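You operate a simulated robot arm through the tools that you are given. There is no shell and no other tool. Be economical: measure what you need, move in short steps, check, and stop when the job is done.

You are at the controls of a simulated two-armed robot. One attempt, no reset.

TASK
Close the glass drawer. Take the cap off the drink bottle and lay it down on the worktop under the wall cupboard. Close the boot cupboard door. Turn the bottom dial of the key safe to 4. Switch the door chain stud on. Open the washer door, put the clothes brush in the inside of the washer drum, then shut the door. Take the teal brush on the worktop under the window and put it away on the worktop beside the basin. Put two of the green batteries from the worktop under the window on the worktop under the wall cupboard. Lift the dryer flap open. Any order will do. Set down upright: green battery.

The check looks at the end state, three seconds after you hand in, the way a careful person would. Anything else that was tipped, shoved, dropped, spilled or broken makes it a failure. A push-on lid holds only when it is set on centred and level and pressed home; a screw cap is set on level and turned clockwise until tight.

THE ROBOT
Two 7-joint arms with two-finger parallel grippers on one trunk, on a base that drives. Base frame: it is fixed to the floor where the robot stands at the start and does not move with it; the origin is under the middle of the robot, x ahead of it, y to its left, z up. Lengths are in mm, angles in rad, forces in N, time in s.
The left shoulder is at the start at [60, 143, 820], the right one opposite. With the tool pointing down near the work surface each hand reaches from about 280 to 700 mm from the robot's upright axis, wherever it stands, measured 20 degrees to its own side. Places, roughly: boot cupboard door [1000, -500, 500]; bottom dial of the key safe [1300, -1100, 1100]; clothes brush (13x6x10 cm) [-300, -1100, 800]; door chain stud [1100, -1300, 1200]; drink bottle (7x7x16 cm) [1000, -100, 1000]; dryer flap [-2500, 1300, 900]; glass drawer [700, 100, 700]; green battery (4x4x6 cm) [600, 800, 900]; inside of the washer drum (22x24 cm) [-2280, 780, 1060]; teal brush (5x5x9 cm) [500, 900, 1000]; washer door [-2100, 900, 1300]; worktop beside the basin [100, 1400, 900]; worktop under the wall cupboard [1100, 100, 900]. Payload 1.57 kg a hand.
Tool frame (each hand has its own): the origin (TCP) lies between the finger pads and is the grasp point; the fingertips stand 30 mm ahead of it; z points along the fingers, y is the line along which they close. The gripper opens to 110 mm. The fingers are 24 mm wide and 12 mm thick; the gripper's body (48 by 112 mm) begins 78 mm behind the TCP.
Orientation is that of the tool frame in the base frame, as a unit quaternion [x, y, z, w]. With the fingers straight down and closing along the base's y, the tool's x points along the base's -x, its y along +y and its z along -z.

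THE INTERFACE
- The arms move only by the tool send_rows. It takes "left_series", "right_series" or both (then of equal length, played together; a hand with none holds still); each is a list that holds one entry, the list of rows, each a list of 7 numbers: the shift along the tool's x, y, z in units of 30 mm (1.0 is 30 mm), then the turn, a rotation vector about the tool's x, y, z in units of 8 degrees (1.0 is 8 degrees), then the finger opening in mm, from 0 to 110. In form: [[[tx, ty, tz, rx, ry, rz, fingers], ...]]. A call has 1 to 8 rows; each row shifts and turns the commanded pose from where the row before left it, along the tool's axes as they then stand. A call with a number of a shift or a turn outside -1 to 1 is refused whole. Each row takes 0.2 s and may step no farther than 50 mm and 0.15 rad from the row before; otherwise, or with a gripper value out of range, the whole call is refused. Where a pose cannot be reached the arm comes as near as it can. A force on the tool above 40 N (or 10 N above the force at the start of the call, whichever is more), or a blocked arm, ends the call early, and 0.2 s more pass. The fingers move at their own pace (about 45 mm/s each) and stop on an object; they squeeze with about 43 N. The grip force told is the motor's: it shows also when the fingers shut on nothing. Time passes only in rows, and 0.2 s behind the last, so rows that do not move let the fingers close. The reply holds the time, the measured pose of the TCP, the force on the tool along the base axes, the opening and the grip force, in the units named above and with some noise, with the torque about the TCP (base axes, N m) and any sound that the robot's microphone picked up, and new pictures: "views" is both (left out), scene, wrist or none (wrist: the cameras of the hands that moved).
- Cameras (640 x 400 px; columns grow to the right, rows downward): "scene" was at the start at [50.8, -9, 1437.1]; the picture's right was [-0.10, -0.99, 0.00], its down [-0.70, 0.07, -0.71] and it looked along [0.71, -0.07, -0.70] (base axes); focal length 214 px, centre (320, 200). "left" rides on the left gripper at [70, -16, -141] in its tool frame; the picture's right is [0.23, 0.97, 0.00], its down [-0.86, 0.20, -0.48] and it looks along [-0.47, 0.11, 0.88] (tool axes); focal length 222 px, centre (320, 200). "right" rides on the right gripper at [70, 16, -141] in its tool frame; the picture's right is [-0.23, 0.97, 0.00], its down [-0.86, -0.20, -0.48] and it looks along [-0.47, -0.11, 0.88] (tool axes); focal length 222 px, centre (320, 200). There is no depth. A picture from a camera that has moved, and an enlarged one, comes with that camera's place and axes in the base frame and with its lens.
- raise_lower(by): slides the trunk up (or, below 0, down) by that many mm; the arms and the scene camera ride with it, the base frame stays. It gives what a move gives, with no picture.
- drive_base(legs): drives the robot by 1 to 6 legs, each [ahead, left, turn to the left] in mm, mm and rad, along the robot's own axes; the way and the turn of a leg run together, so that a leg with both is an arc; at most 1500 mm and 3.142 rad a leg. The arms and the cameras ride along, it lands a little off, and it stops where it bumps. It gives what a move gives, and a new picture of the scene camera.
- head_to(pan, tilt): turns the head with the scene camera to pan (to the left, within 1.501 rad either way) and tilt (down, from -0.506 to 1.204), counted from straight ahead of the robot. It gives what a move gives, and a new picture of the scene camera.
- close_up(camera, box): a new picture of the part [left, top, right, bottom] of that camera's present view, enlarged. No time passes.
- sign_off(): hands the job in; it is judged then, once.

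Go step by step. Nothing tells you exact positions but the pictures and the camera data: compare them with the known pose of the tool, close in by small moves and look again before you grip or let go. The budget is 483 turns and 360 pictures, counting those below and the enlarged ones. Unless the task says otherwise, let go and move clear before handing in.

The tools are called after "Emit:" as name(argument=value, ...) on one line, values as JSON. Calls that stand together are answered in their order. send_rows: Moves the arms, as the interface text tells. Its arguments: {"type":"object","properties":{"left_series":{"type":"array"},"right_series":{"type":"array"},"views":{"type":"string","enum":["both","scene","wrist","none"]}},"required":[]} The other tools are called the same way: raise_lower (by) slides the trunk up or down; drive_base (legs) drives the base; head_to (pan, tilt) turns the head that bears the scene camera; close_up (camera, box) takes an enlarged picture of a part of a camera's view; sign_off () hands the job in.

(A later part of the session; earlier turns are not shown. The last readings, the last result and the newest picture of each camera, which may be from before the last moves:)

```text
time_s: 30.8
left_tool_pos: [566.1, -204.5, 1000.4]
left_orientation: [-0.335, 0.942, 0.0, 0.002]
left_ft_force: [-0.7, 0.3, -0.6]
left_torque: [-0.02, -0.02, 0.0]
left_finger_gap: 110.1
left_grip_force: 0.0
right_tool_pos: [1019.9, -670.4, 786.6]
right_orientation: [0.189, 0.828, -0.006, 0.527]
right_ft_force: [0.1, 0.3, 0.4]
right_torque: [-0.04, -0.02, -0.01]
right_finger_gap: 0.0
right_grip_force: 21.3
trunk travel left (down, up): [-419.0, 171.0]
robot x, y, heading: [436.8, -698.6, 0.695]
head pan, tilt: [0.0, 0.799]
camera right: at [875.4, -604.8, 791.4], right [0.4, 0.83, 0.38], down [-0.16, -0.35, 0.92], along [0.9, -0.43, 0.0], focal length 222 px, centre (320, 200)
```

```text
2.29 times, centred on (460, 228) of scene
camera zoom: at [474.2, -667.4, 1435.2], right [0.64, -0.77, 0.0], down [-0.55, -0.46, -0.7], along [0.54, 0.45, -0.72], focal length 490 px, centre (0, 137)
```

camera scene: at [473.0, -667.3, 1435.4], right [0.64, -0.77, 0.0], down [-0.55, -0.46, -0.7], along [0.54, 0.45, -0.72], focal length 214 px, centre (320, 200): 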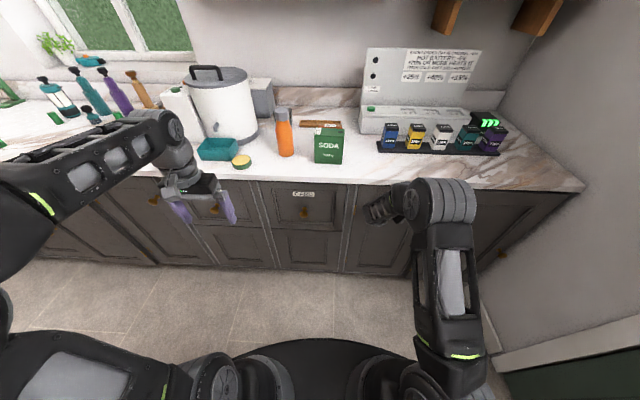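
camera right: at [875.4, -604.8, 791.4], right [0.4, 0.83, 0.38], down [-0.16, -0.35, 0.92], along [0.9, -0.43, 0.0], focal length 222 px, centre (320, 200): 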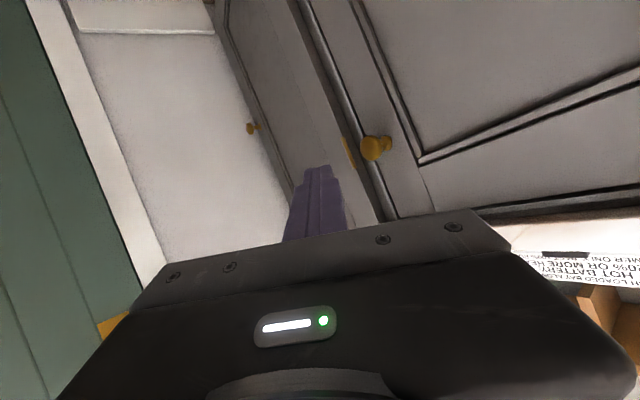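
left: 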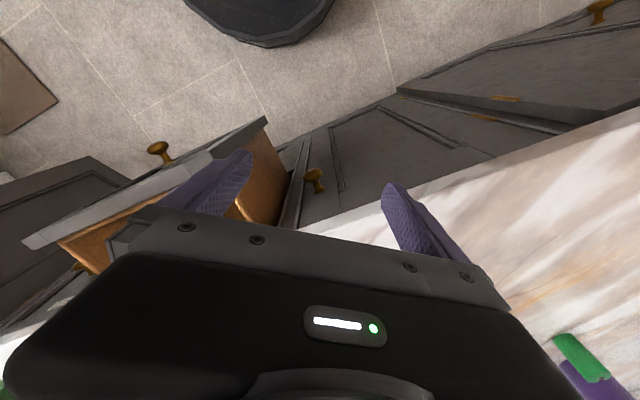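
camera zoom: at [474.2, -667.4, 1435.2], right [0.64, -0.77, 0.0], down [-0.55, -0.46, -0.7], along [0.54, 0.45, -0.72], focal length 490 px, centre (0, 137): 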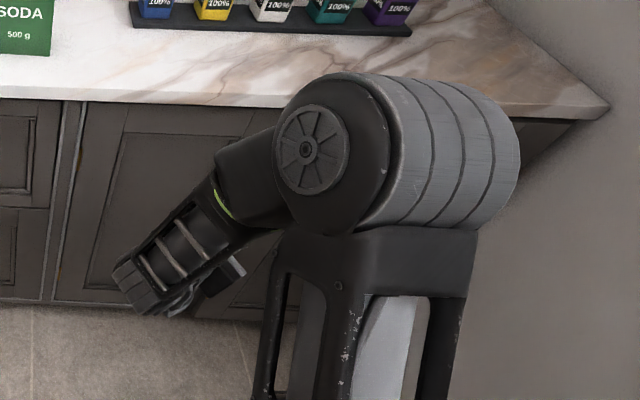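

The boot door looks flush with its neighbour. I'll now turn to face the door wall to see the key safe and chain stud, and check the door from there.

Emit:
send_rows(right_series=[[[-0.88, -0.6, -0.7, 0, 0, 0, 0], [-0.88, -0.4, -0.7, 0, 0, 0, 0], [-0.88, -0.2, -0.7, 0, 0, 0, 0], [-0.88, 0.2, -0.4, 0, 0, 0, 0], [-0.88, 0.2, -0.4, 0, 0, 0, 0], [-0.88, 0.2, -0.4, 0, 0, 0, 0], [-0.88, 0.2, -0.4, 0, 0, 0, 0]]], views="none")

Emit:
drive_base(legs=[[0, 0, -1.571], [200, 0, 0]])

Emit:
head_to(pan=0.0, tilt=0.4)

Emit:
close_up(camera="scene", box=[200, 50, 520, 250])

Emit:
head_to(pan=1.2, tilt=0.7)

```text
time_s: 32.4
left_tool_pos: [566.0, -203.8, 999.8]
left_orientation: [-0.335, 0.942, 0.0, 0.002]
left_ft_force: [-0.2, 0.5, 0.1]
left_torque: [0.02, 0.02, 0.0]
left_finger_gap: 109.7
left_grip_force: 0.1
right_tool_pos: [1011.4, -693.9, 996.9]
right_orientation: [0.189, 0.829, -0.007, 0.526]
right_ft_force: [0.8, 0.8, -0.4]
right_torque: [0.02, 0.0, 0.0]
right_finger_gap: 0.0
right_grip_force: 21.1
right hand out of reach, approached as far as the arm can: row 2, 3
trunk travel left (down, up): [-419.0, 171.0]
robot x, y, heading: [435.2, -698.8, 0.694]
head pan, tilt: [0.0, 0.799]
```

```text
time_s: 37.7
left_tool_pos: [1113.7, -959.5, 977.5]
left_orientation: [0.403, 0.915, -0.008, -0.02]
left_ft_force: [2.1, -0.7, -2.7]
left_torque: [0.08, 0.23, 0.02]
left_finger_gap: 109.8
left_grip_force: 0.1
right_tool_pos: [650.5, -1431.7, 993.8]
right_orientation: [0.699, 0.482, -0.381, 0.366]
right_ft_force: [3.8, -0.2, 0.1]
right_torque: [0.01, 0.22, -0.39]
right_finger_gap: 0.0
right_grip_force: 21.5
trunk travel left (down, up): [-419.0, 171.0]
robot x, y, heading: [574.0, -853.5, -0.819]
head pan, tilt: [0.0, 0.799]
camera scene: at [660.8, -869.2, 1438.1], right [-0.73, -0.68, 0.04], down [-0.52, 0.51, -0.69], along [0.45, -0.52, -0.73], focal length 214 px, centre (320, 200)
```

scene: 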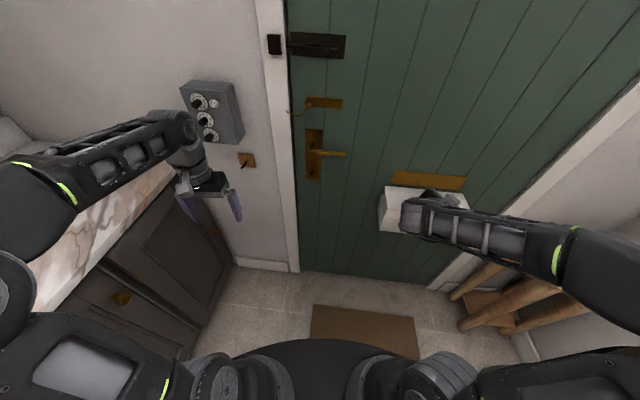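

```text
time_s: 38.6
left_tool_pos: [1091.5, -973.2, 981.3]
left_orientation: [0.403, 0.915, 0.004, -0.013]
left_ft_force: [-0.4, 0.0, -1.0]
left_torque: [-0.04, -0.1, 0.03]
left_finger_gap: 109.8
left_grip_force: 0.0
right_tool_pos: [629.2, -1443.2, 981.4]
right_orientation: [0.706, 0.481, -0.369, 0.366]
right_ft_force: [-0.7, -1.0, 0.5]
right_torque: [0.0, -0.01, 0.05]
right_finger_gap: 0.3
right_grip_force: 21.3
trunk travel left (down, up): [-419.0, 171.0]
robot x, y, heading: [571.5, -849.9, -0.821]
head pan, tilt: [0.0, 0.4]
camera scene: at [621.3, -867.6, 1475.2], right [-0.73, -0.68, 0.02], down [-0.27, 0.27, -0.93], along [0.63, -0.68, -0.38], focal length 214 px, centre (320, 200)
```

scene: 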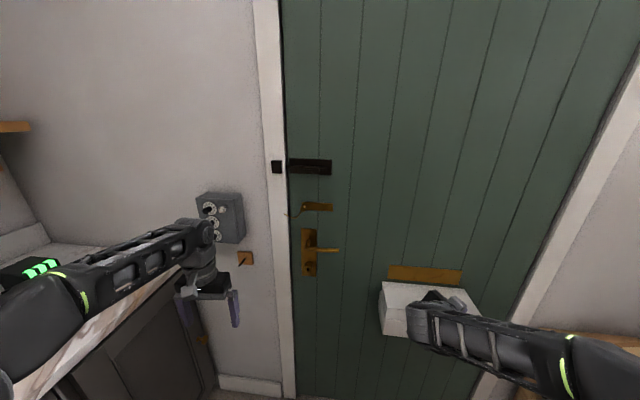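

```text
2.00 times, centred on (360, 150) of scene
camera zoom: at [621.3, -867.6, 1475.2], right [-0.73, -0.68, 0.02], down [-0.27, 0.27, -0.93], along [0.63, -0.68, -0.38], focal length 429 px, centre (240, 300)
```

zoom: 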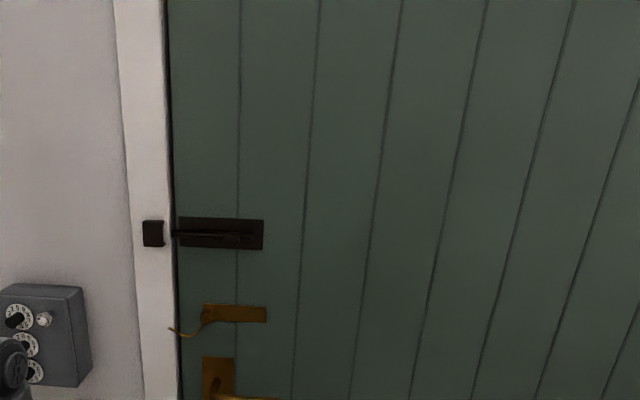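

```text
time_s: 40.0
left_tool_pos: [1091.2, -1001.5, 984.7]
left_orientation: [0.403, 0.915, 0.004, -0.012]
left_ft_force: [-1.2, -1.7, 0.2]
left_torque: [0.14, -0.07, 0.04]
left_finger_gap: 110.0
left_grip_force: 0.0
right_tool_pos: [628.4, -1472.5, 982.5]
right_orientation: [0.706, 0.481, -0.369, 0.366]
right_ft_force: [-1.8, 0.5, 0.0]
right_torque: [0.03, -0.13, 0.22]
right_finger_gap: 0.1
right_grip_force: 21.7
trunk travel left (down, up): [-419.0, 171.0]
robot x, y, heading: [574.3, -880.3, -0.819]
head pan, tilt: [1.201, 0.7]
camera scene: at [660.2, -798.9, 1445.2], right [0.37, -0.93, 0.01], down [-0.61, -0.25, -0.75], along [0.7, 0.27, -0.66], focal length 214 px, centre (320, 200)
```

scene: 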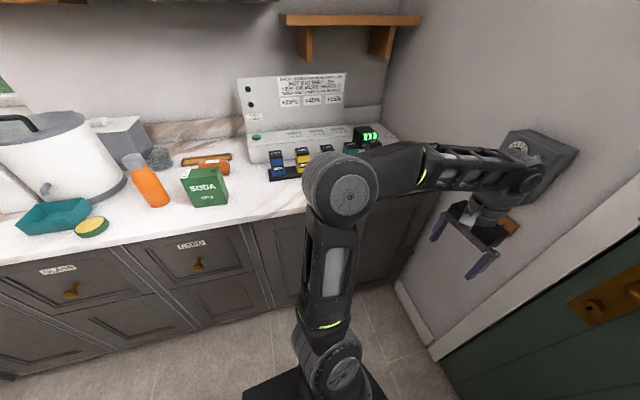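

The robot seems slightly tilted or nudged; the left wrist may be touching the key safe. I'll look closely before moving.

Emit:
close_up(camera="scene", box=[400, 100, 640, 250])

Emit:
close_up(camera="left", box=[0, 0, 640, 400])

Emit:
close_up(camera="right", box=[0, 0, 640, 400])

```text
2.67 times, centred on (520, 175) of scene
camera zoom: at [660.2, -798.9, 1445.2], right [0.37, -0.93, 0.01], down [-0.61, -0.25, -0.75], along [0.7, 0.27, -0.66], focal length 572 px, centre (-213, 267)
```

zoom: 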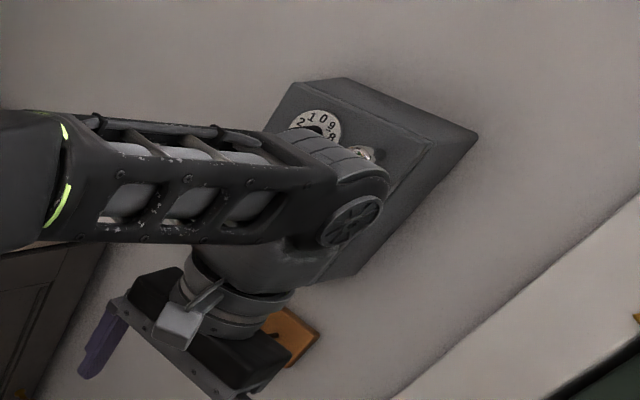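

```text
1.00 times, centred on (320, 200) of left
camera zoom: at [1034.3, -963.1, 1126.2], right [0.57, 0.82, 0.0], down [0.73, -0.5, 0.46], along [0.38, -0.26, -0.89], focal length 222 px, centre (320, 200)
```

zoom: 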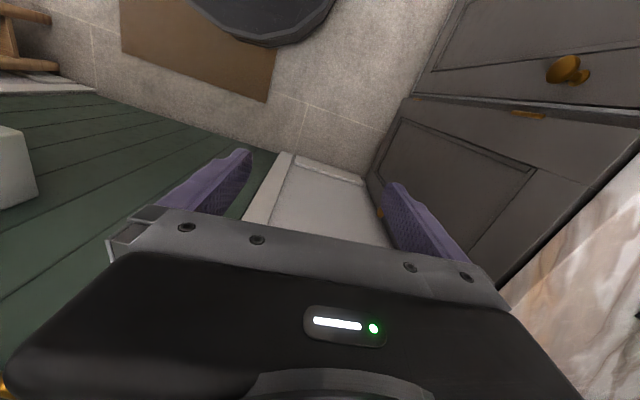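

```text
1.00 times, centred on (320, 200) of right
camera zoom: at [685.3, -1325.8, 988.5], right [0.86, -0.35, 0.36], down [-0.34, 0.12, 0.93], along [-0.37, -0.93, -0.01], focal length 222 px, centre (320, 200)
```

zoom: 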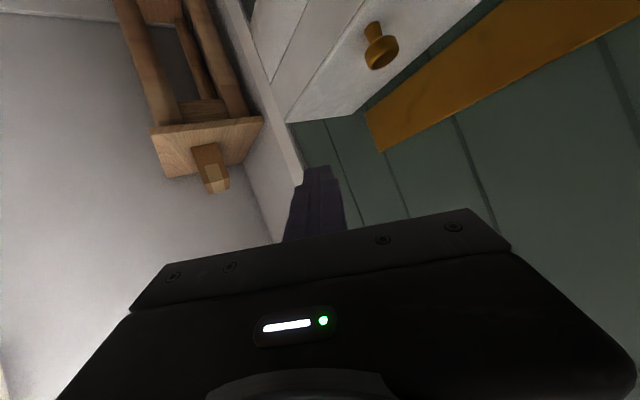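

I'll back straight away to clear the safe, then re-check.

Emit:
drive_base(legs=[[-220, 0, 0]])

Emit:
head_to(pan=0.3, tilt=0.3)

```text
time_s: 41.7
left_tool_pos: [926.8, -817.1, 989.4]
left_orientation: [0.404, 0.915, 0.007, -0.005]
left_ft_force: [-0.1, -1.0, 0.5]
left_torque: [-0.01, 0.0, 0.03]
left_finger_gap: 110.3
left_grip_force: 0.2
right_tool_pos: [463.3, -1287.3, 981.7]
right_orientation: [0.71, 0.477, -0.363, 0.37]
right_ft_force: [0.7, -0.8, 0.5]
right_torque: [-0.01, -0.02, 0.01]
right_finger_gap: 0.0
right_grip_force: 20.9
trunk travel left (down, up): [-419.0, 171.0]
robot x, y, heading: [423.6, -696.1, -0.818]
head pan, tilt: [1.201, 0.7]
camera scene: at [480.0, -640.8, 1443.4], right [0.37, -0.93, 0.0], down [-0.6, -0.24, -0.76], along [0.71, 0.28, -0.64], focal length 214 px, centre (320, 200)
```

scene: 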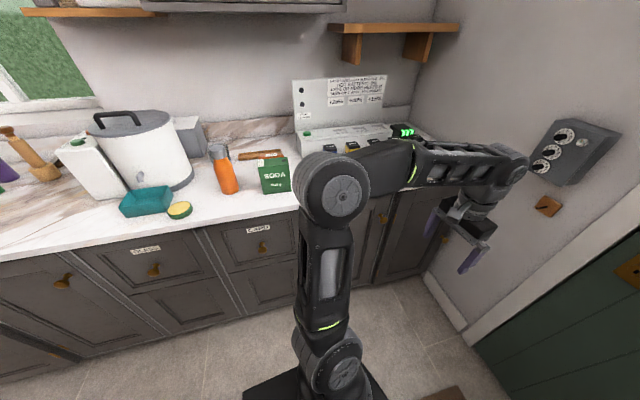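

```text
time_s: 42.9
left_tool_pos: [926.5, -817.9, 989.7]
left_orientation: [0.405, 0.914, 0.007, -0.005]
left_ft_force: [-0.3, 0.8, 0.9]
left_torque: [-0.01, -0.01, 0.01]
left_finger_gap: 109.8
left_grip_force: 0.0
right_tool_pos: [464.3, -1288.9, 980.9]
right_orientation: [0.709, 0.477, -0.363, 0.37]
right_ft_force: [0.1, 0.8, 0.2]
right_torque: [-0.01, -0.02, 0.0]
right_finger_gap: 0.2
right_grip_force: 21.6
trunk travel left (down, up): [-419.0, 171.0]
robot x, y, heading: [421.2, -692.4, -0.819]
head pan, tilt: [0.3, 0.3]
camera scene: at [482.4, -719.6, 1479.5], right [-0.5, -0.87, 0.0], down [-0.26, 0.15, -0.96], along [0.83, -0.48, -0.3], focal length 214 px, centre (320, 200)
```

scene: 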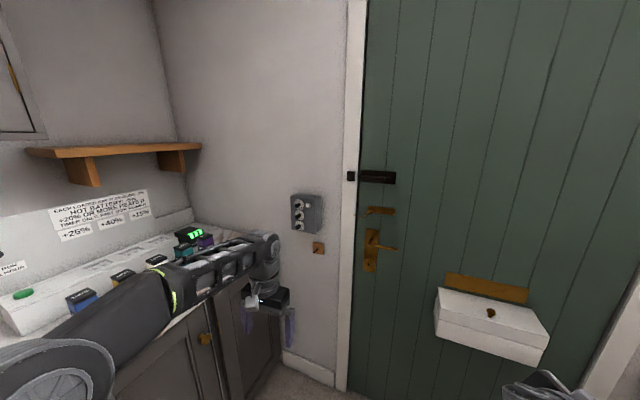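

Emit:
close_up(camera="scene", box=[272, 180, 352, 260])

Emit:
close_up(camera="scene", box=[336, 150, 416, 290])

```text
5.00 times, centred on (312, 220) of scene
camera zoom: at [482.4, -719.6, 1479.5], right [-0.5, -0.87, 0.0], down [-0.26, 0.15, -0.96], along [0.83, -0.48, -0.3], focal length 1072 px, centre (360, 100)
```

zoom: 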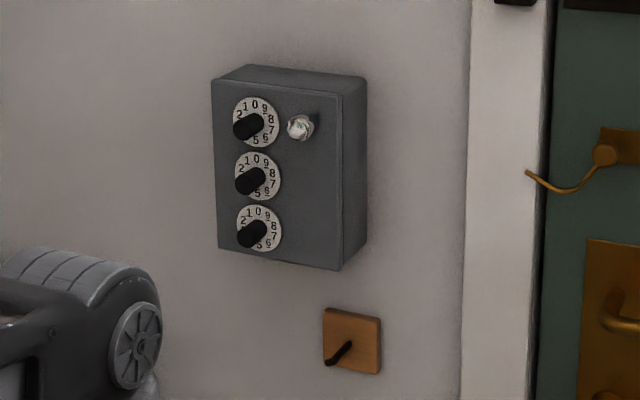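

```text
2.86 times, centred on (376, 220) of scene
camera zoom: at [482.4, -719.6, 1479.5], right [-0.5, -0.87, 0.0], down [-0.26, 0.15, -0.96], along [0.83, -0.48, -0.3], focal length 613 px, centre (160, 143)
```

zoom: 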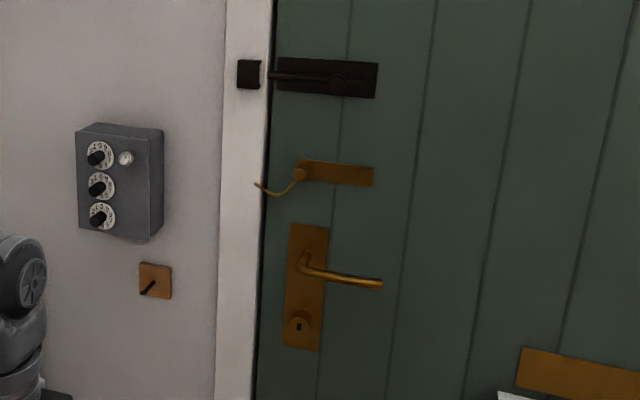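

The dials and the brass chain fitting on the door are visible (0 up, knob-like pegs). I'll straighten and go a bit closer to see how the chain stud works.

Emit:
drive_base(legs=[[0, 0, -0.05], [170, 0, 0]])

Emit:
head_to(pan=0.2, tilt=0.35)

Emit:
close_up(camera="scene", box=[280, 140, 400, 215])

```text
time_s: 44.7
left_tool_pos: [1002.5, -982.3, 990.1]
left_orientation: [0.452, 0.892, 0.007, -0.004]
left_ft_force: [-0.8, -0.8, -1.3]
left_torque: [0.06, -0.09, -0.01]
left_finger_gap: 109.9
left_grip_force: 0.1
right_tool_pos: [489.1, -1399.2, 980.1]
right_orientation: [0.734, 0.439, -0.383, 0.349]
right_ft_force: [0.6, -0.3, 1.0]
right_torque: [0.02, 0.0, -0.04]
right_finger_gap: 0.2
right_grip_force: 21.4
trunk travel left (down, up): [-419.0, 171.0]
robot x, y, heading: [513.8, -800.1, -0.926]
head pan, tilt: [0.3, 0.3]
camera scene: at [569.8, -837.0, 1479.6], right [-0.59, -0.81, 0.0], down [-0.24, 0.17, -0.95], along [0.77, -0.56, -0.3], focal length 214 px, centre (320, 200)
```

scene: 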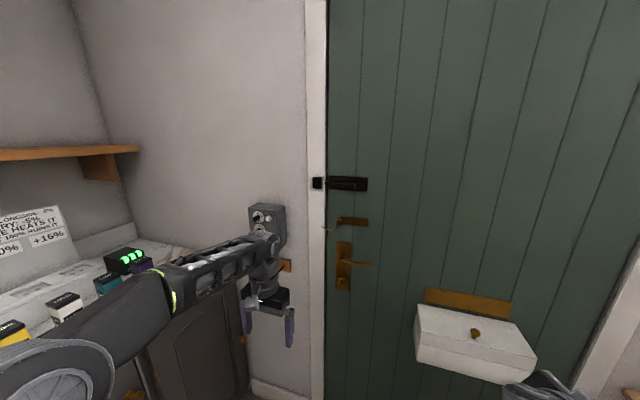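

```text
time_s: 45.4
left_tool_pos: [1000.3, -981.5, 990.4]
left_orientation: [0.453, 0.892, 0.008, -0.005]
left_ft_force: [0.8, 0.4, -0.4]
left_torque: [0.01, 0.01, 0.01]
left_finger_gap: 109.8
left_grip_force: 0.0
right_tool_pos: [489.8, -1400.2, 980.9]
right_orientation: [0.734, 0.439, -0.382, 0.35]
right_ft_force: [0.4, 1.0, 1.1]
right_torque: [-0.02, 0.0, 0.01]
right_finger_gap: 0.0
right_grip_force: 20.9
trunk travel left (down, up): [-419.0, 171.0]
robot x, y, heading: [507.4, -803.8, -0.927]
head pan, tilt: [0.201, 0.351]
camera scene: at [562.7, -843.5, 1474.8], right [-0.66, -0.75, 0.0], down [-0.26, 0.23, -0.94], along [0.7, -0.62, -0.34], focal length 214 px, centre (320, 200)
```

scene: 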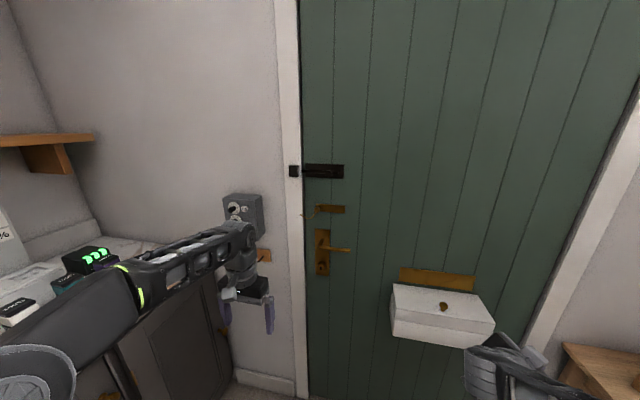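

```text
5.33 times, centred on (340, 178) of scene
camera zoom: at [562.7, -843.5, 1474.8], right [-0.66, -0.75, 0.0], down [-0.26, 0.23, -0.94], along [0.7, -0.62, -0.34], focal length 1144 px, centre (213, 320)
```

zoom: 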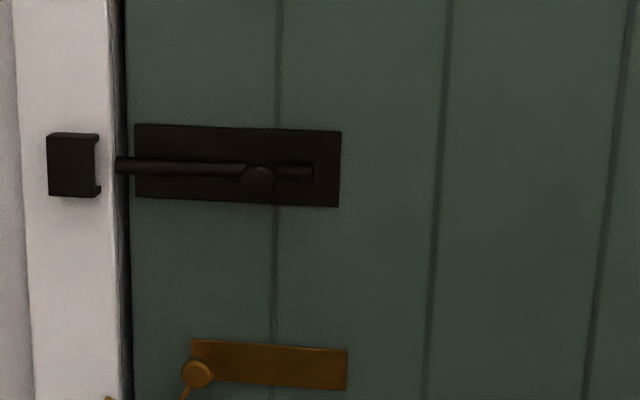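

Emit:
close_up(camera="scene", box=[290, 190, 370, 240])

Emit:
close_up(camera="scene", box=[210, 180, 290, 280])

```text
8.00 times, centred on (330, 215) of scene
camera zoom: at [562.7, -843.5, 1474.8], right [-0.66, -0.75, 0.0], down [-0.26, 0.23, -0.94], along [0.7, -0.62, -0.34], focal length 1716 px, centre (240, 80)
```

zoom: 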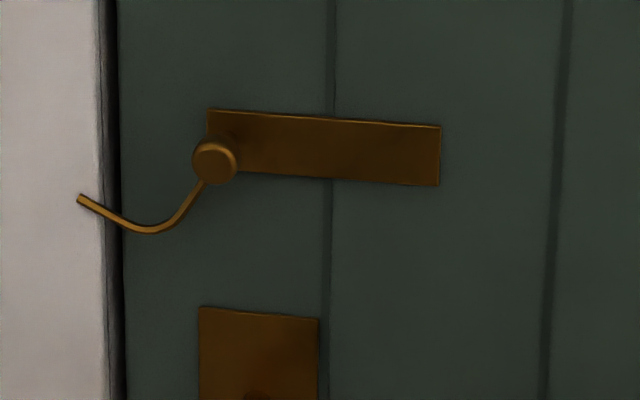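

```text
4.00 times, centred on (250, 230) of scene
camera zoom: at [562.7, -843.5, 1474.8], right [-0.66, -0.75, 0.0], down [-0.26, 0.23, -0.94], along [0.7, -0.62, -0.34], focal length 858 px, centre (600, 80)
```

zoom: 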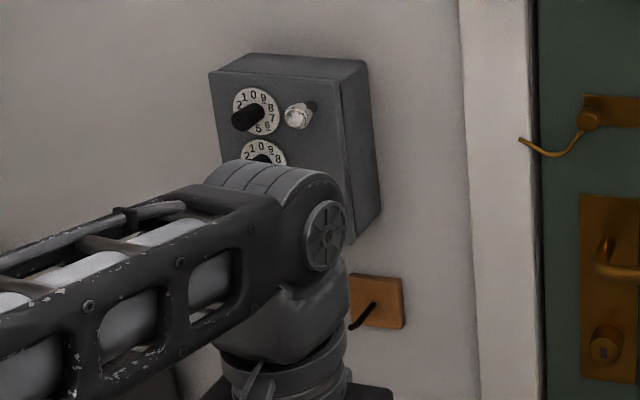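

The chain stud sits at the left end of its slide plate, at about (1060, -1270, 1200); "on" should be the right end. I'll position the base, raise the trunk and orient both hands toward the wall.

Emit:
drive_base(legs=[[0, 0, 0.06], [0, 220, 0]])

Emit:
raise_lower(by=150)

Emit:
send_rows(right_series=[[[0, 0, -0.6, -0.868, 0.178, -0.463, 0], [0, 0, -0.6, -0.868, 0.178, -0.463, 0], [0, 0, -0.6, -0.868, 0.178, -0.463, 0], [0, 0, -0.6, -0.868, 0.178, -0.463, 0], [0, 0, -0.6, -0.868, 0.178, -0.463, 0], [0, 0, 0, -0.868, 0.178, -0.463, 0], [0, 0, 0, -0.868, 0.178, -0.463, 0]]], left_series=[[[0.8, 0, 0, 0, -1, 0, 0], [0.8, 0, 0, 0, -1, 0, 0], [0.8, 0, 0, 0, -1, 0, 0], [0.6, 0, -0.2, 0, -1, 0, 0], [0.4, 0, -0.4, 0, -1, 0, 0], [0, 0, -0.4, 0, -1, 0, 0], [0, 0, -0.4, 0, -1, 0, 0]]], views="scene")

```text
time_s: 47.5
left_tool_pos: [1179.1, -809.4, 990.3]
left_orientation: [0.428, 0.904, 0.008, -0.005]
left_ft_force: [0.2, -0.2, 0.0]
left_torque: [0.0, 0.03, 0.01]
left_finger_gap: 109.7
left_grip_force: 0.0
right_tool_pos: [691.6, -1256.1, 980.8]
right_orientation: [0.722, 0.459, -0.372, 0.361]
right_ft_force: [0.2, -0.3, 0.4]
right_torque: [0.05, 0.02, -0.02]
right_finger_gap: 0.0
right_grip_force: 21.6
trunk travel left (down, up): [-419.0, 171.0]
robot x, y, heading: [679.4, -658.2, -0.877]
head pan, tilt: [0.201, 0.351]
camera scene: at [734.9, -697.3, 1474.8], right [-0.62, -0.78, 0.0], down [-0.27, 0.21, -0.94], along [0.73, -0.59, -0.34], focal length 214 px, centre (320, 200)
```

scene: 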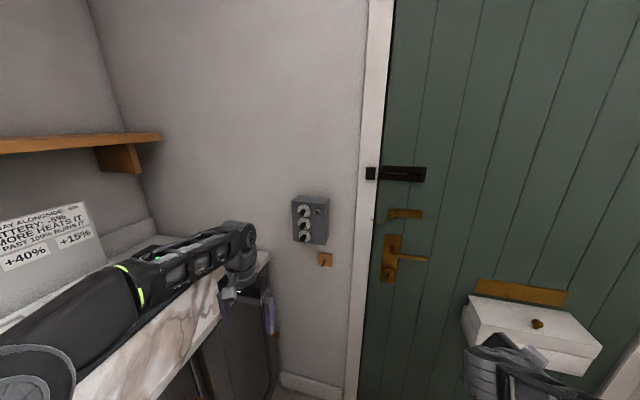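

```text
time_s: 49.3
left_tool_pos: [1179.2, -811.0, 1139.8]
left_orientation: [0.428, 0.904, 0.007, -0.005]
left_ft_force: [0.3, 0.3, 0.1]
left_torque: [-0.02, 0.01, 0.01]
left_finger_gap: 109.7
left_grip_force: 0.1
right_tool_pos: [690.6, -1256.7, 1131.9]
right_orientation: [0.721, 0.459, -0.372, 0.361]
right_ft_force: [0.7, -0.4, 0.7]
right_torque: [-0.02, 0.0, 0.02]
right_finger_gap: 0.1
right_grip_force: 21.6
trunk travel left (down, up): [-569.0, 21.0]
robot x, y, heading: [680.7, -656.6, -0.875]
head pan, tilt: [0.201, 0.351]
```

```text
time_s: 50.9
left_tool_pos: [1131.5, -717.3, 1198.2]
left_orientation: [0.382, 0.8, -0.194, 0.42]
left_ft_force: [-0.5, 0.1, 0.3]
left_torque: [0.01, -0.01, -0.02]
left_finger_gap: 0.0
left_grip_force: 17.4
left hand out of reach, approached as far as the arm can: row 5, 6, 7
right_tool_pos: [696.5, -1199.6, 1192.5]
right_orientation: [0.422, 0.743, -0.16, 0.494]
right_ft_force: [0.1, -0.5, 0.1]
right_torque: [0.01, 0.0, 0.02]
right_finger_gap: 0.1
right_grip_force: 21.6
right hand out of reach, approached as far as the arm can: row 3, 4, 5
trunk travel left (down, up): [-569.0, 21.0]
robot x, y, heading: [680.5, -661.9, -0.873]
head pan, tilt: [0.201, 0.351]
camera scene: at [732.6, -697.9, 1624.9], right [-0.62, -0.78, 0.0], down [-0.27, 0.21, -0.94], along [0.73, -0.59, -0.34], focal length 214 px, centre (320, 200)
```

scene: 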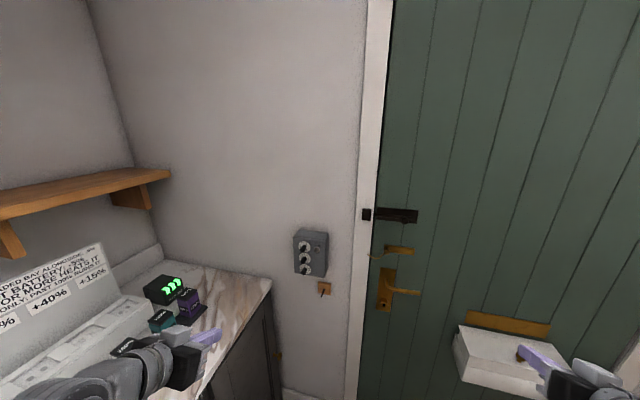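

Both hands point toward the wall. I'll level the right hand and bring it in front of the stud with fingers slightly open.

Emit:
send_rows(right_series=[[[0, 1, 0.2, -0.025, -0.86, -0.34, 45], [0, 1, 0.2, -0.025, -0.86, -0.34, 45], [0, 1, 0.2, -0.025, -0.86, -0.34, 45], [0, 1, 0.2, -0.025, -0.86, -0.34, 45], [0, 0.93, 0.3, 0, 0, 0, 45], [0, 0.93, 0.3, 0, 0, 0, 45], [0, 0.93, 0.3, 0, 0, 0, 45], [0, 0.93, 0.3, 0, 0, 0, 45]]])

```text
time_s: 52.7
left_tool_pos: [1131.1, -717.1, 1198.3]
left_orientation: [0.382, 0.801, -0.194, 0.419]
left_ft_force: [0.2, -0.2, 0.3]
left_torque: [0.0, 0.01, -0.02]
left_finger_gap: 0.3
left_grip_force: 21.2
right_tool_pos: [934.0, -1166.7, 1256.0]
right_orientation: [0.298, 0.643, -0.297, 0.64]
right_ft_force: [0.3, 0.2, -0.1]
right_torque: [0.01, -0.02, 0.0]
right_finger_gap: 45.0
right_grip_force: 0.1
right hand out of reach, approached as far as the arm can: row 1, 2, 3, 4
trunk travel left (down, up): [-569.0, 21.0]
robot x, y, heading: [679.4, -665.3, -0.875]
head pan, tilt: [0.201, 0.351]
camera scene: at [735.2, -698.0, 1624.7], right [-0.62, -0.78, 0.0], down [-0.27, 0.21, -0.94], along [0.73, -0.59, -0.34], focal length 214 px, centre (320, 200)
camera right: at [854.2, -1048.6, 1186.6], right [0.74, 0.63, 0.23], down [-0.46, 0.23, 0.86], along [0.49, -0.74, 0.46], focal length 222 px, centre (320, 200)
```

scene: 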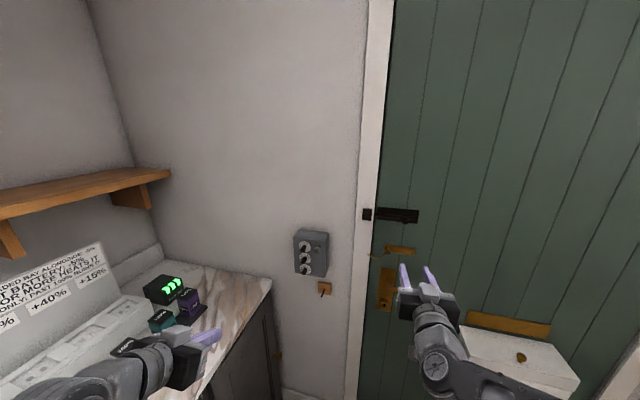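
right: 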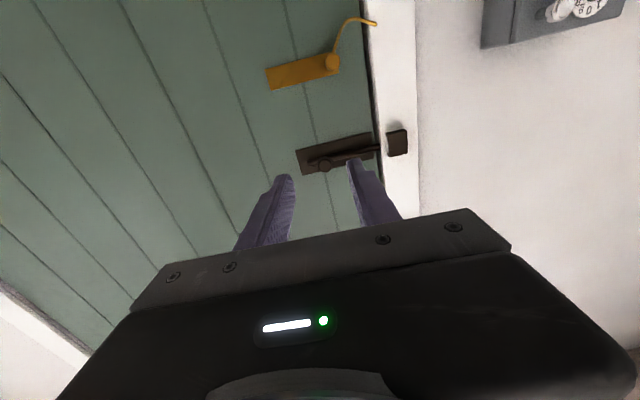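

The stud is at about (1111, -1316, 1167). I'll drive forward 150 and lower the hand in front of it.

Emit:
drive_base(legs=[[150, 0, 0]])

Emit:
send_rows(right_series=[[[1, 0.4, 0, 0, 0, 0, 45], [1, 0.4, 0, 0, 0, 0, 45], [0.9, 0.4, 0, 0, 0, 0, 45]]])

```text
time_s: 54.0
left_tool_pos: [1145.4, -820.6, 1197.0]
left_orientation: [0.45, 0.765, -0.23, 0.4]
left_ft_force: [0.2, -0.5, 0.0]
left_torque: [-0.02, -0.01, -0.02]
left_finger_gap: 0.0
left_grip_force: 21.0
right_tool_pos: [872.1, -1229.9, 1257.6]
right_orientation: [0.351, 0.615, -0.35, 0.613]
right_ft_force: [0.3, 0.4, 0.3]
right_torque: [0.02, 0.0, 0.0]
right_finger_gap: 44.9
right_grip_force: 0.1
trunk travel left (down, up): [-569.0, 21.0]
robot x, y, heading: [712.4, -691.2, -1.043]
head pan, tilt: [0.201, 0.351]
stopped in leg 1: the robot was blocked; the commanded pose is now the measured one
camera scene: at [758.1, -733.2, 1624.8], right [-0.75, -0.66, 0.0], down [-0.23, 0.26, -0.94], along [0.62, -0.7, -0.34], focal length 214 px, centre (320, 200)
```

scene: 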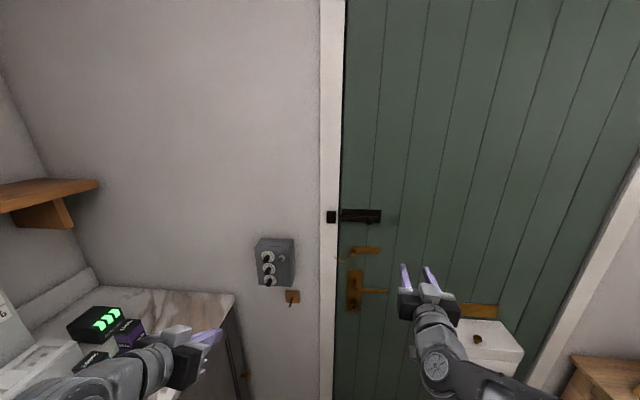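

```text
time_s: 54.8
left_tool_pos: [1146.3, -821.5, 1196.7]
left_orientation: [0.449, 0.765, -0.23, 0.401]
left_ft_force: [-0.1, -1.1, 0.6]
left_torque: [0.0, 0.0, -0.03]
left_finger_gap: 0.0
left_grip_force: 21.3
right_tool_pos: [905.8, -1212.7, 1170.1]
right_orientation: [0.352, 0.614, -0.351, 0.613]
right_ft_force: [0.7, 0.2, -0.2]
right_torque: [-0.03, -0.02, 0.01]
right_finger_gap: 44.9
right_grip_force: 0.0
trunk travel left (down, up): [-569.0, 21.0]
robot x, y, heading: [709.8, -691.9, -1.052]
head pan, tilt: [0.201, 0.351]
camera scene: at [758.3, -734.3, 1624.8], right [-0.75, -0.66, 0.0], down [-0.23, 0.26, -0.94], along [0.62, -0.7, -0.34], focal length 214 px, centre (320, 200)
camera right: at [846.5, -1081.8, 1098.6], right [0.84, 0.49, 0.23], down [-0.41, 0.31, 0.86], along [0.35, -0.81, 0.46], focal length 222 px, centre (320, 200)
```

scene: 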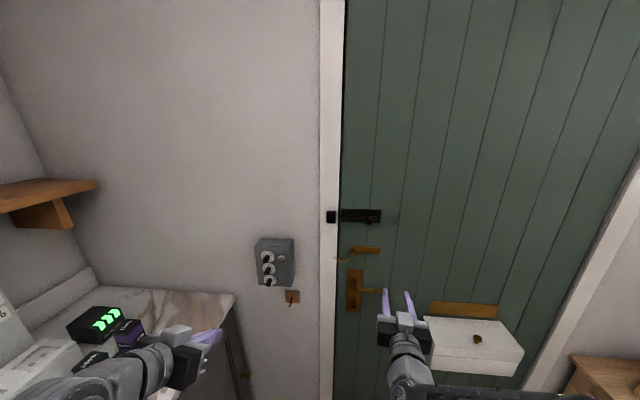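
right: 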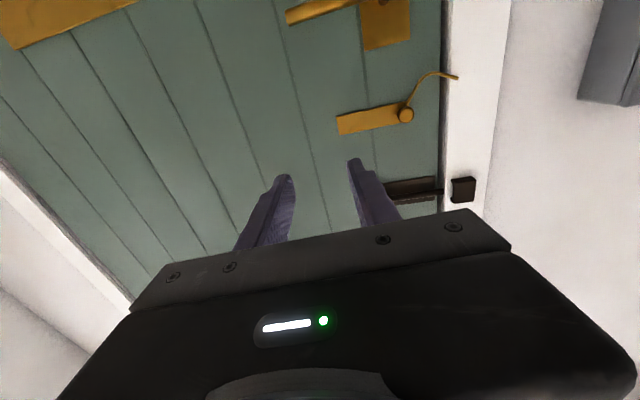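

The base was blocked after 40 mm; I need to see what was touched on the left.

Emit:
head_to(pan=1.3, tilt=0.8)

Emit:
head_to(pan=0.0, tilt=1.2)

```text
time_s: 56.1
left_tool_pos: [1144.3, -821.4, 1198.3]
left_orientation: [0.45, 0.764, -0.231, 0.4]
left_ft_force: [1.3, -0.8, -0.2]
left_torque: [0.02, 0.03, 0.01]
left_finger_gap: 0.1
left_grip_force: 20.9
right_tool_pos: [903.7, -1210.7, 1170.5]
right_orientation: [0.352, 0.614, -0.351, 0.613]
right_ft_force: [-0.2, -0.4, -0.3]
right_torque: [0.02, -0.01, 0.01]
right_finger_gap: 45.0
right_grip_force: 0.0
trunk travel left (down, up): [-569.0, 21.0]
robot x, y, heading: [709.7, -689.2, -1.042]
head pan, tilt: [1.3, 0.799]
camera scene: at [773.7, -644.1, 1585.2], right [0.25, -0.97, 0.0], down [-0.69, -0.18, -0.7], along [0.68, 0.17, -0.72], focal length 214 px, centre (320, 200)
```

scene: 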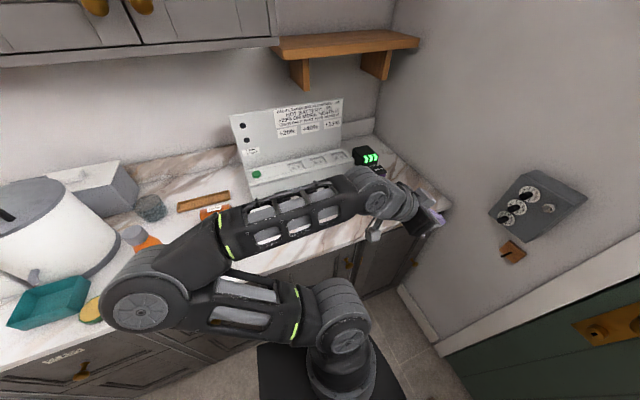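

```text
time_s: 57.6
left_tool_pos: [1145.5, -822.0, 1196.8]
left_orientation: [0.449, 0.765, -0.23, 0.4]
left_ft_force: [0.5, 0.0, -0.3]
left_torque: [0.0, 0.02, 0.01]
left_finger_gap: 0.0
left_grip_force: 21.1
right_tool_pos: [904.3, -1212.1, 1170.4]
right_orientation: [0.352, 0.614, -0.351, 0.613]
right_ft_force: [0.0, -0.1, -0.7]
right_torque: [-0.01, 0.0, 0.0]
right_finger_gap: 44.8
right_grip_force: 0.1
trunk travel left (down, up): [-569.0, 21.0]
robot x, y, heading: [711.0, -693.2, -1.044]
head pan, tilt: [0.0, 1.201]
camera scene: at [723.6, -712.7, 1557.5], right [-0.87, -0.5, 0.0], down [-0.47, 0.81, -0.36], along [0.18, -0.31, -0.93], focal length 214 px, centre (320, 200)
```

scene: 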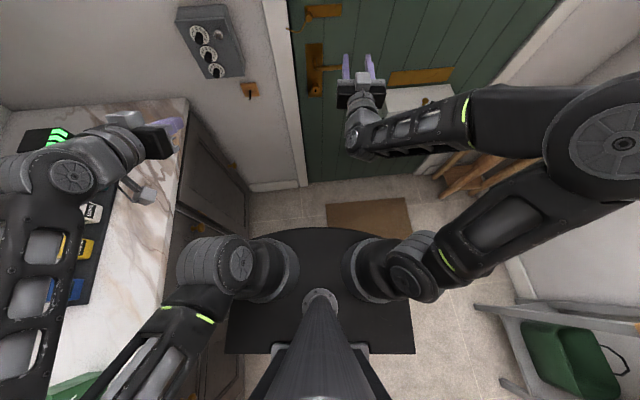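

The wide base touched the cabinet front on the left. I'll move right, realign to the wall, and then go forward.

Emit:
drive_base(legs=[[0, -110, 0], [0, 0, 0.176], [100, 0, 0]])

```text
time_s: 60.2
left_tool_pos: [1071.4, -877.0, 1197.9]
left_orientation: [0.443, 0.768, -0.227, 0.402]
left_ft_force: [0.2, 0.3, -0.5]
left_torque: [-0.04, -0.04, -0.02]
left_finger_gap: 0.0
left_grip_force: 21.7
right_tool_pos: [835.0, -1271.0, 1169.9]
right_orientation: [0.348, 0.616, -0.348, 0.616]
right_ft_force: [0.6, -0.2, 0.4]
right_torque: [-0.02, -0.01, -0.05]
right_finger_gap: 45.3
right_grip_force: 0.1
trunk travel left (down, up): [-569.0, 21.0]
robot x, y, heading: [635.3, -750.0, -1.031]
head pan, tilt: [0.0, 1.201]
stopped in leg 3: the robot was blocked; the commanded pose is now the measured one
camera scene: at [647.6, -774.5, 1557.4], right [-0.86, -0.51, 0.0], down [-0.48, 0.8, -0.36], along [0.19, -0.31, -0.93], focal length 214 px, centre (320, 200)
```

scene: 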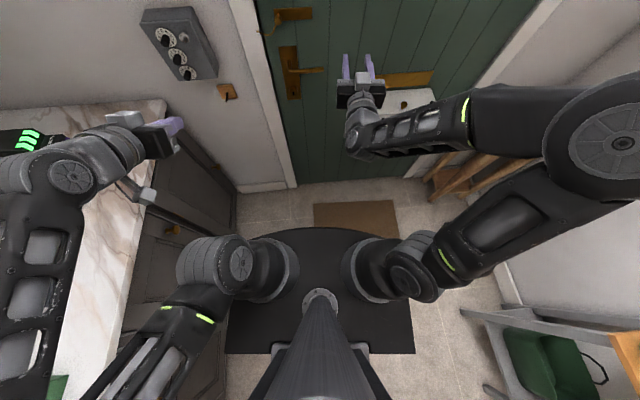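

Blocked again with the right side held back; I'll look to the right and lower to find the obstruction.

Emit:
head_to(pan=-1.2, tilt=0.8)

Emit:
head_to(pan=-0.5, tilt=1.0)

```text
time_s: 61.6
left_tool_pos: [1071.3, -878.9, 1197.9]
left_orientation: [0.444, 0.768, -0.227, 0.403]
left_ft_force: [0.0, -0.2, -0.1]
left_torque: [0.02, 0.0, 0.0]
left_finger_gap: 0.0
left_grip_force: 20.4
right_tool_pos: [834.6, -1272.3, 1168.5]
right_orientation: [0.347, 0.617, -0.346, 0.616]
right_ft_force: [-0.3, -0.9, 0.1]
right_torque: [0.02, 0.02, -0.02]
right_finger_gap: 45.2
right_grip_force: 0.0
trunk travel left (down, up): [-569.0, 21.0]
robot x, y, heading: [638.6, -755.3, -1.031]
head pan, tilt: [-1.201, 0.799]
camera scene: at [569.3, -790.8, 1585.2], right [-0.79, 0.61, 0.0], down [0.44, 0.57, -0.7], along [-0.43, -0.55, -0.72], focal length 214 px, centre (320, 200)
```

scene: 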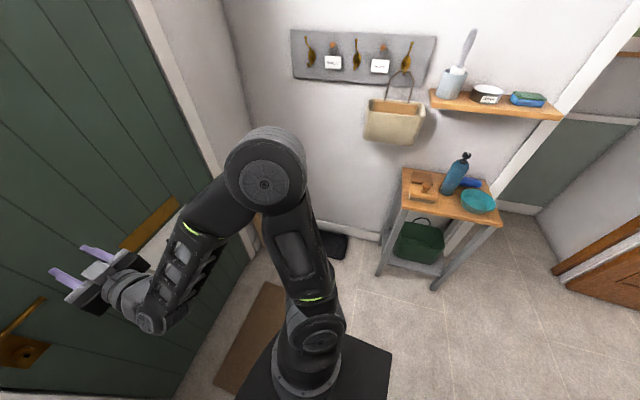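

```text
time_s: 62.7
left_tool_pos: [1071.4, -878.5, 1197.8]
left_orientation: [0.444, 0.768, -0.227, 0.402]
left_ft_force: [-0.2, -0.4, -0.2]
left_torque: [-0.02, -0.01, -0.02]
left_finger_gap: 0.0
left_grip_force: 21.6
right_tool_pos: [833.1, -1271.1, 1168.3]
right_orientation: [0.347, 0.616, -0.347, 0.616]
right_ft_force: [-0.3, -0.6, 0.7]
right_torque: [-0.02, 0.02, 0.0]
right_finger_gap: 44.7
right_grip_force: 0.1
trunk travel left (down, up): [-569.0, 21.0]
robot x, y, heading: [634.1, -754.5, -1.029]
head pan, tilt: [-0.499, 1.0]
camera scene: at [621.5, -796.8, 1570.1], right [-1.0, -0.04, 0.0], down [-0.03, 0.84, -0.54], along [0.02, -0.54, -0.84], focal length 214 px, centre (320, 200)
```

scene: 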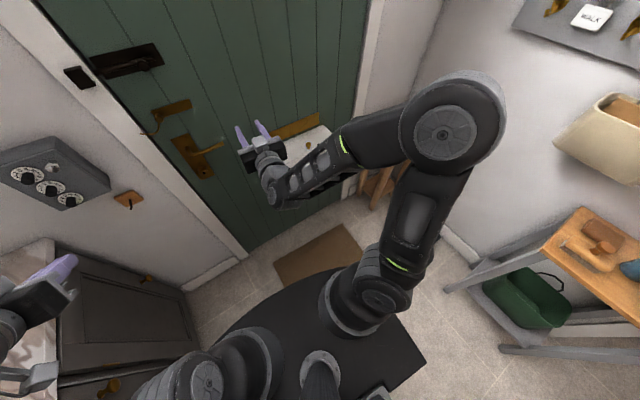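

I can likely reach the stud from here without driving further. I'll yaw the hand to face the door squarely and move over to the stud.

Emit:
send_rows(right_series=[[[0, 0.5, 0, -0.6, 0, 0, 45], [0, 0.5, 0, -0.5, 0, 0, 45], [0, 1, 0.3, 0, 0, 0, 45], [0, 1, 0.3, 0, 0, 0, 45], [0, 1, 0.3, 0, 0, 0, 45], [0, 1, 0.3, 0, 0, 0, 45], [0, 1, 0.3, 0, 0, 0, 45]]])

```text
time_s: 64.3
left_tool_pos: [1071.4, -879.0, 1197.3]
left_orientation: [0.444, 0.767, -0.228, 0.402]
left_ft_force: [-0.3, -0.1, -0.6]
left_torque: [-0.04, 0.03, -0.04]
left_finger_gap: 0.1
left_grip_force: 21.1
right_tool_pos: [1003.3, -1193.1, 1171.6]
right_orientation: [0.3, 0.641, -0.299, 0.64]
right_ft_force: [-0.4, -0.6, -0.5]
right_torque: [-0.01, 0.0, -0.02]
right_finger_gap: 45.1
right_grip_force: 0.1
trunk travel left (down, up): [-569.0, 21.0]
robot x, y, heading: [633.0, -755.0, -1.033]
head pan, tilt: [-0.499, 1.0]
camera scene: at [622.5, -796.5, 1570.0], right [-1.0, -0.04, 0.0], down [-0.03, 0.84, -0.54], along [0.02, -0.54, -0.84], focal length 214 px, centre (320, 200)
camera right: at [924.5, -1075.2, 1100.9], right [0.75, 0.62, 0.23], down [-0.46, 0.24, 0.86], along [0.48, -0.74, 0.46], focal length 222 px, centre (320, 200)
```

scene: 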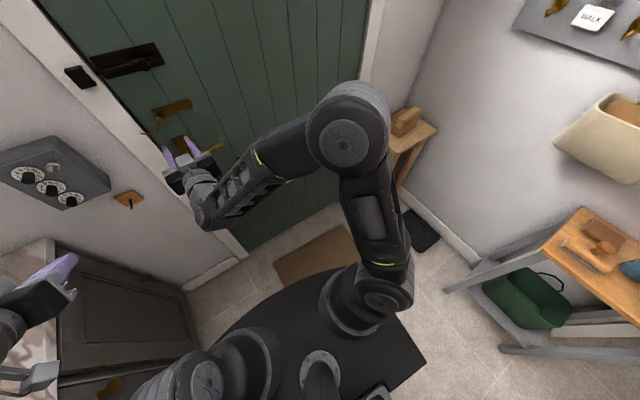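
right: 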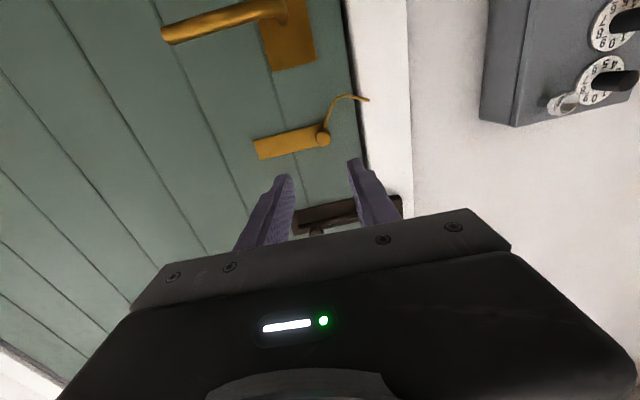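

The triangulation is consistent: stud at (1110, -1317, 1168), and the hand is aligned. Advancing.

Emit:
send_rows(right_series=[[[0.1, 0.04, 1, 0, 0, 0, 45], [0, 0, 1, 0, 0, 0, 45], [0, 0, 1, 0, 0, 0, 45], [0, 0, 0.7, 0, 0, 0, 45]]])

Emit:
close_up(camera="right", box=[220, 90, 420, 215])

```text
time_s: 65.3
left_tool_pos: [1072.3, -878.9, 1197.1]
left_orientation: [0.444, 0.768, -0.228, 0.402]
left_ft_force: [0.1, -0.4, 0.6]
left_torque: [-0.01, 0.0, -0.02]
left_finger_gap: 0.0
left_grip_force: 21.5
right_tool_pos: [1075.0, -1278.6, 1164.9]
right_orientation: [0.3, 0.642, -0.298, 0.64]
right_ft_force: [0.1, -0.8, -0.5]
right_torque: [-0.03, -0.04, 0.02]
right_finger_gap: 45.0
right_grip_force: 0.1
trunk travel left (down, up): [-569.0, 21.0]
robot x, y, heading: [633.9, -753.9, -1.035]
head pan, tilt: [-0.499, 1.0]
camera scene: at [621.8, -797.0, 1570.0], right [-1.0, -0.04, 0.0], down [-0.03, 0.84, -0.54], along [0.02, -0.54, -0.84], focal length 214 px, centre (320, 200)
camera right: at [995.6, -1160.1, 1095.0], right [0.75, 0.62, 0.23], down [-0.46, 0.24, 0.86], along [0.48, -0.74, 0.46], focal length 222 px, centre (320, 200)
```

scene: 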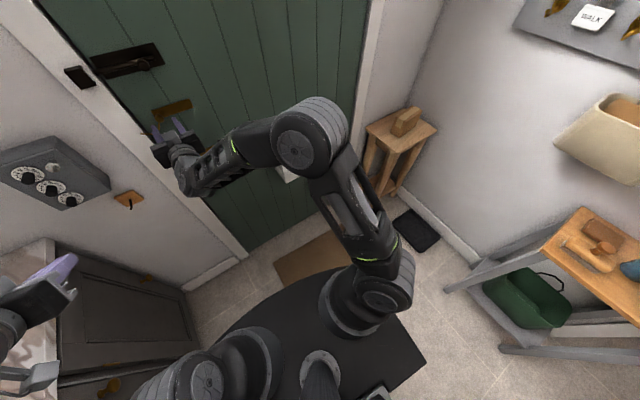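
right: 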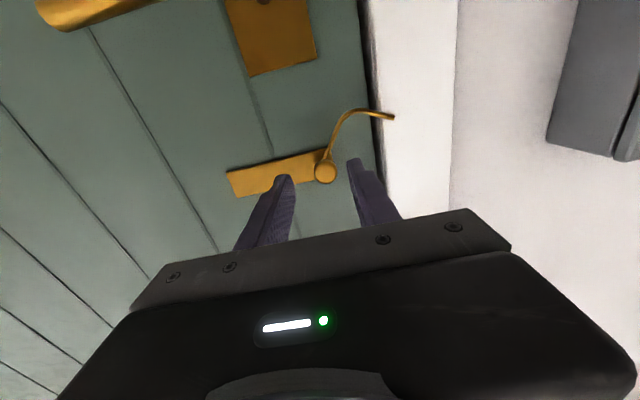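

```text
3.20 times, centred on (320, 152) of right
camera zoom: at [995.6, -1160.1, 1095.0], right [0.75, 0.62, 0.23], down [-0.46, 0.24, 0.86], along [0.48, -0.74, 0.46], focal length 711 px, centre (320, 352)
```

zoom: 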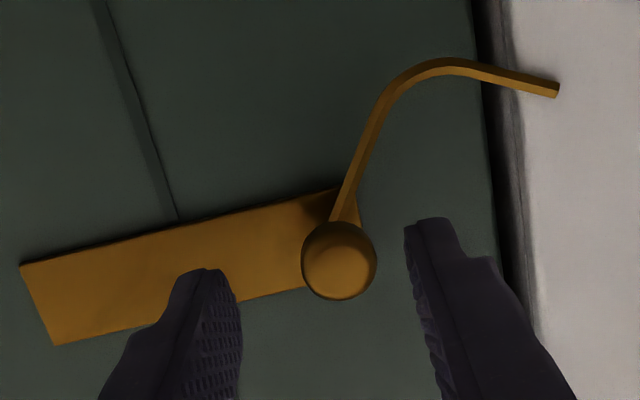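

Emit:
send_rows(right_series=[[[-0.13, 0.07, 0.5, 0, 0, 0, 45], [0, 0, 0.5, 0, 0, 0, 45]]], views="wrist")

Emit:
close_up(camera="right", box=[220, 90, 420, 215])

```text
time_s: 65.9
left_tool_pos: [1071.2, -878.6, 1197.4]
left_orientation: [0.444, 0.768, -0.227, 0.402]
left_ft_force: [-0.9, 0.2, 0.2]
left_torque: [-0.02, -0.01, -0.01]
left_finger_gap: 0.1
left_grip_force: 21.7
right_tool_pos: [1094.7, -1301.2, 1170.6]
right_orientation: [0.3, 0.641, -0.298, 0.64]
right_ft_force: [0.2, 0.1, 0.6]
right_torque: [0.01, 0.01, 0.02]
right_finger_gap: 44.9
right_grip_force: 0.1
trunk travel left (down, up): [-569.0, 21.0]
robot x, y, heading: [632.3, -755.4, -1.035]
head pan, tilt: [-0.499, 1.0]
camera right: at [1016.0, -1182.1, 1099.9], right [0.75, 0.62, 0.23], down [-0.46, 0.24, 0.86], along [0.48, -0.74, 0.46], focal length 222 px, centre (320, 200)
```

right: 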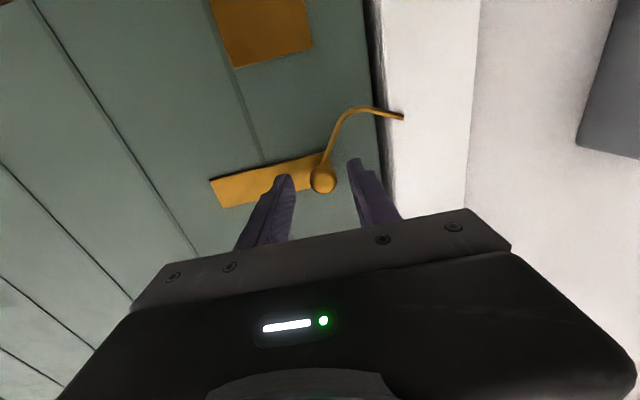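

```text
3.20 times, centred on (320, 152) of right
camera zoom: at [1016.0, -1182.1, 1099.9], right [0.75, 0.62, 0.23], down [-0.46, 0.24, 0.86], along [0.48, -0.74, 0.46], focal length 711 px, centre (320, 352)
```

zoom: 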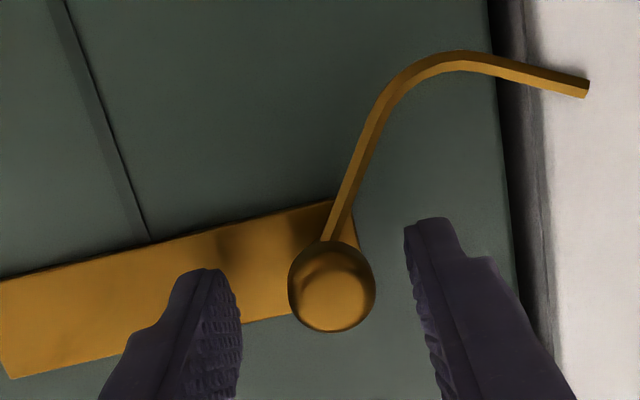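

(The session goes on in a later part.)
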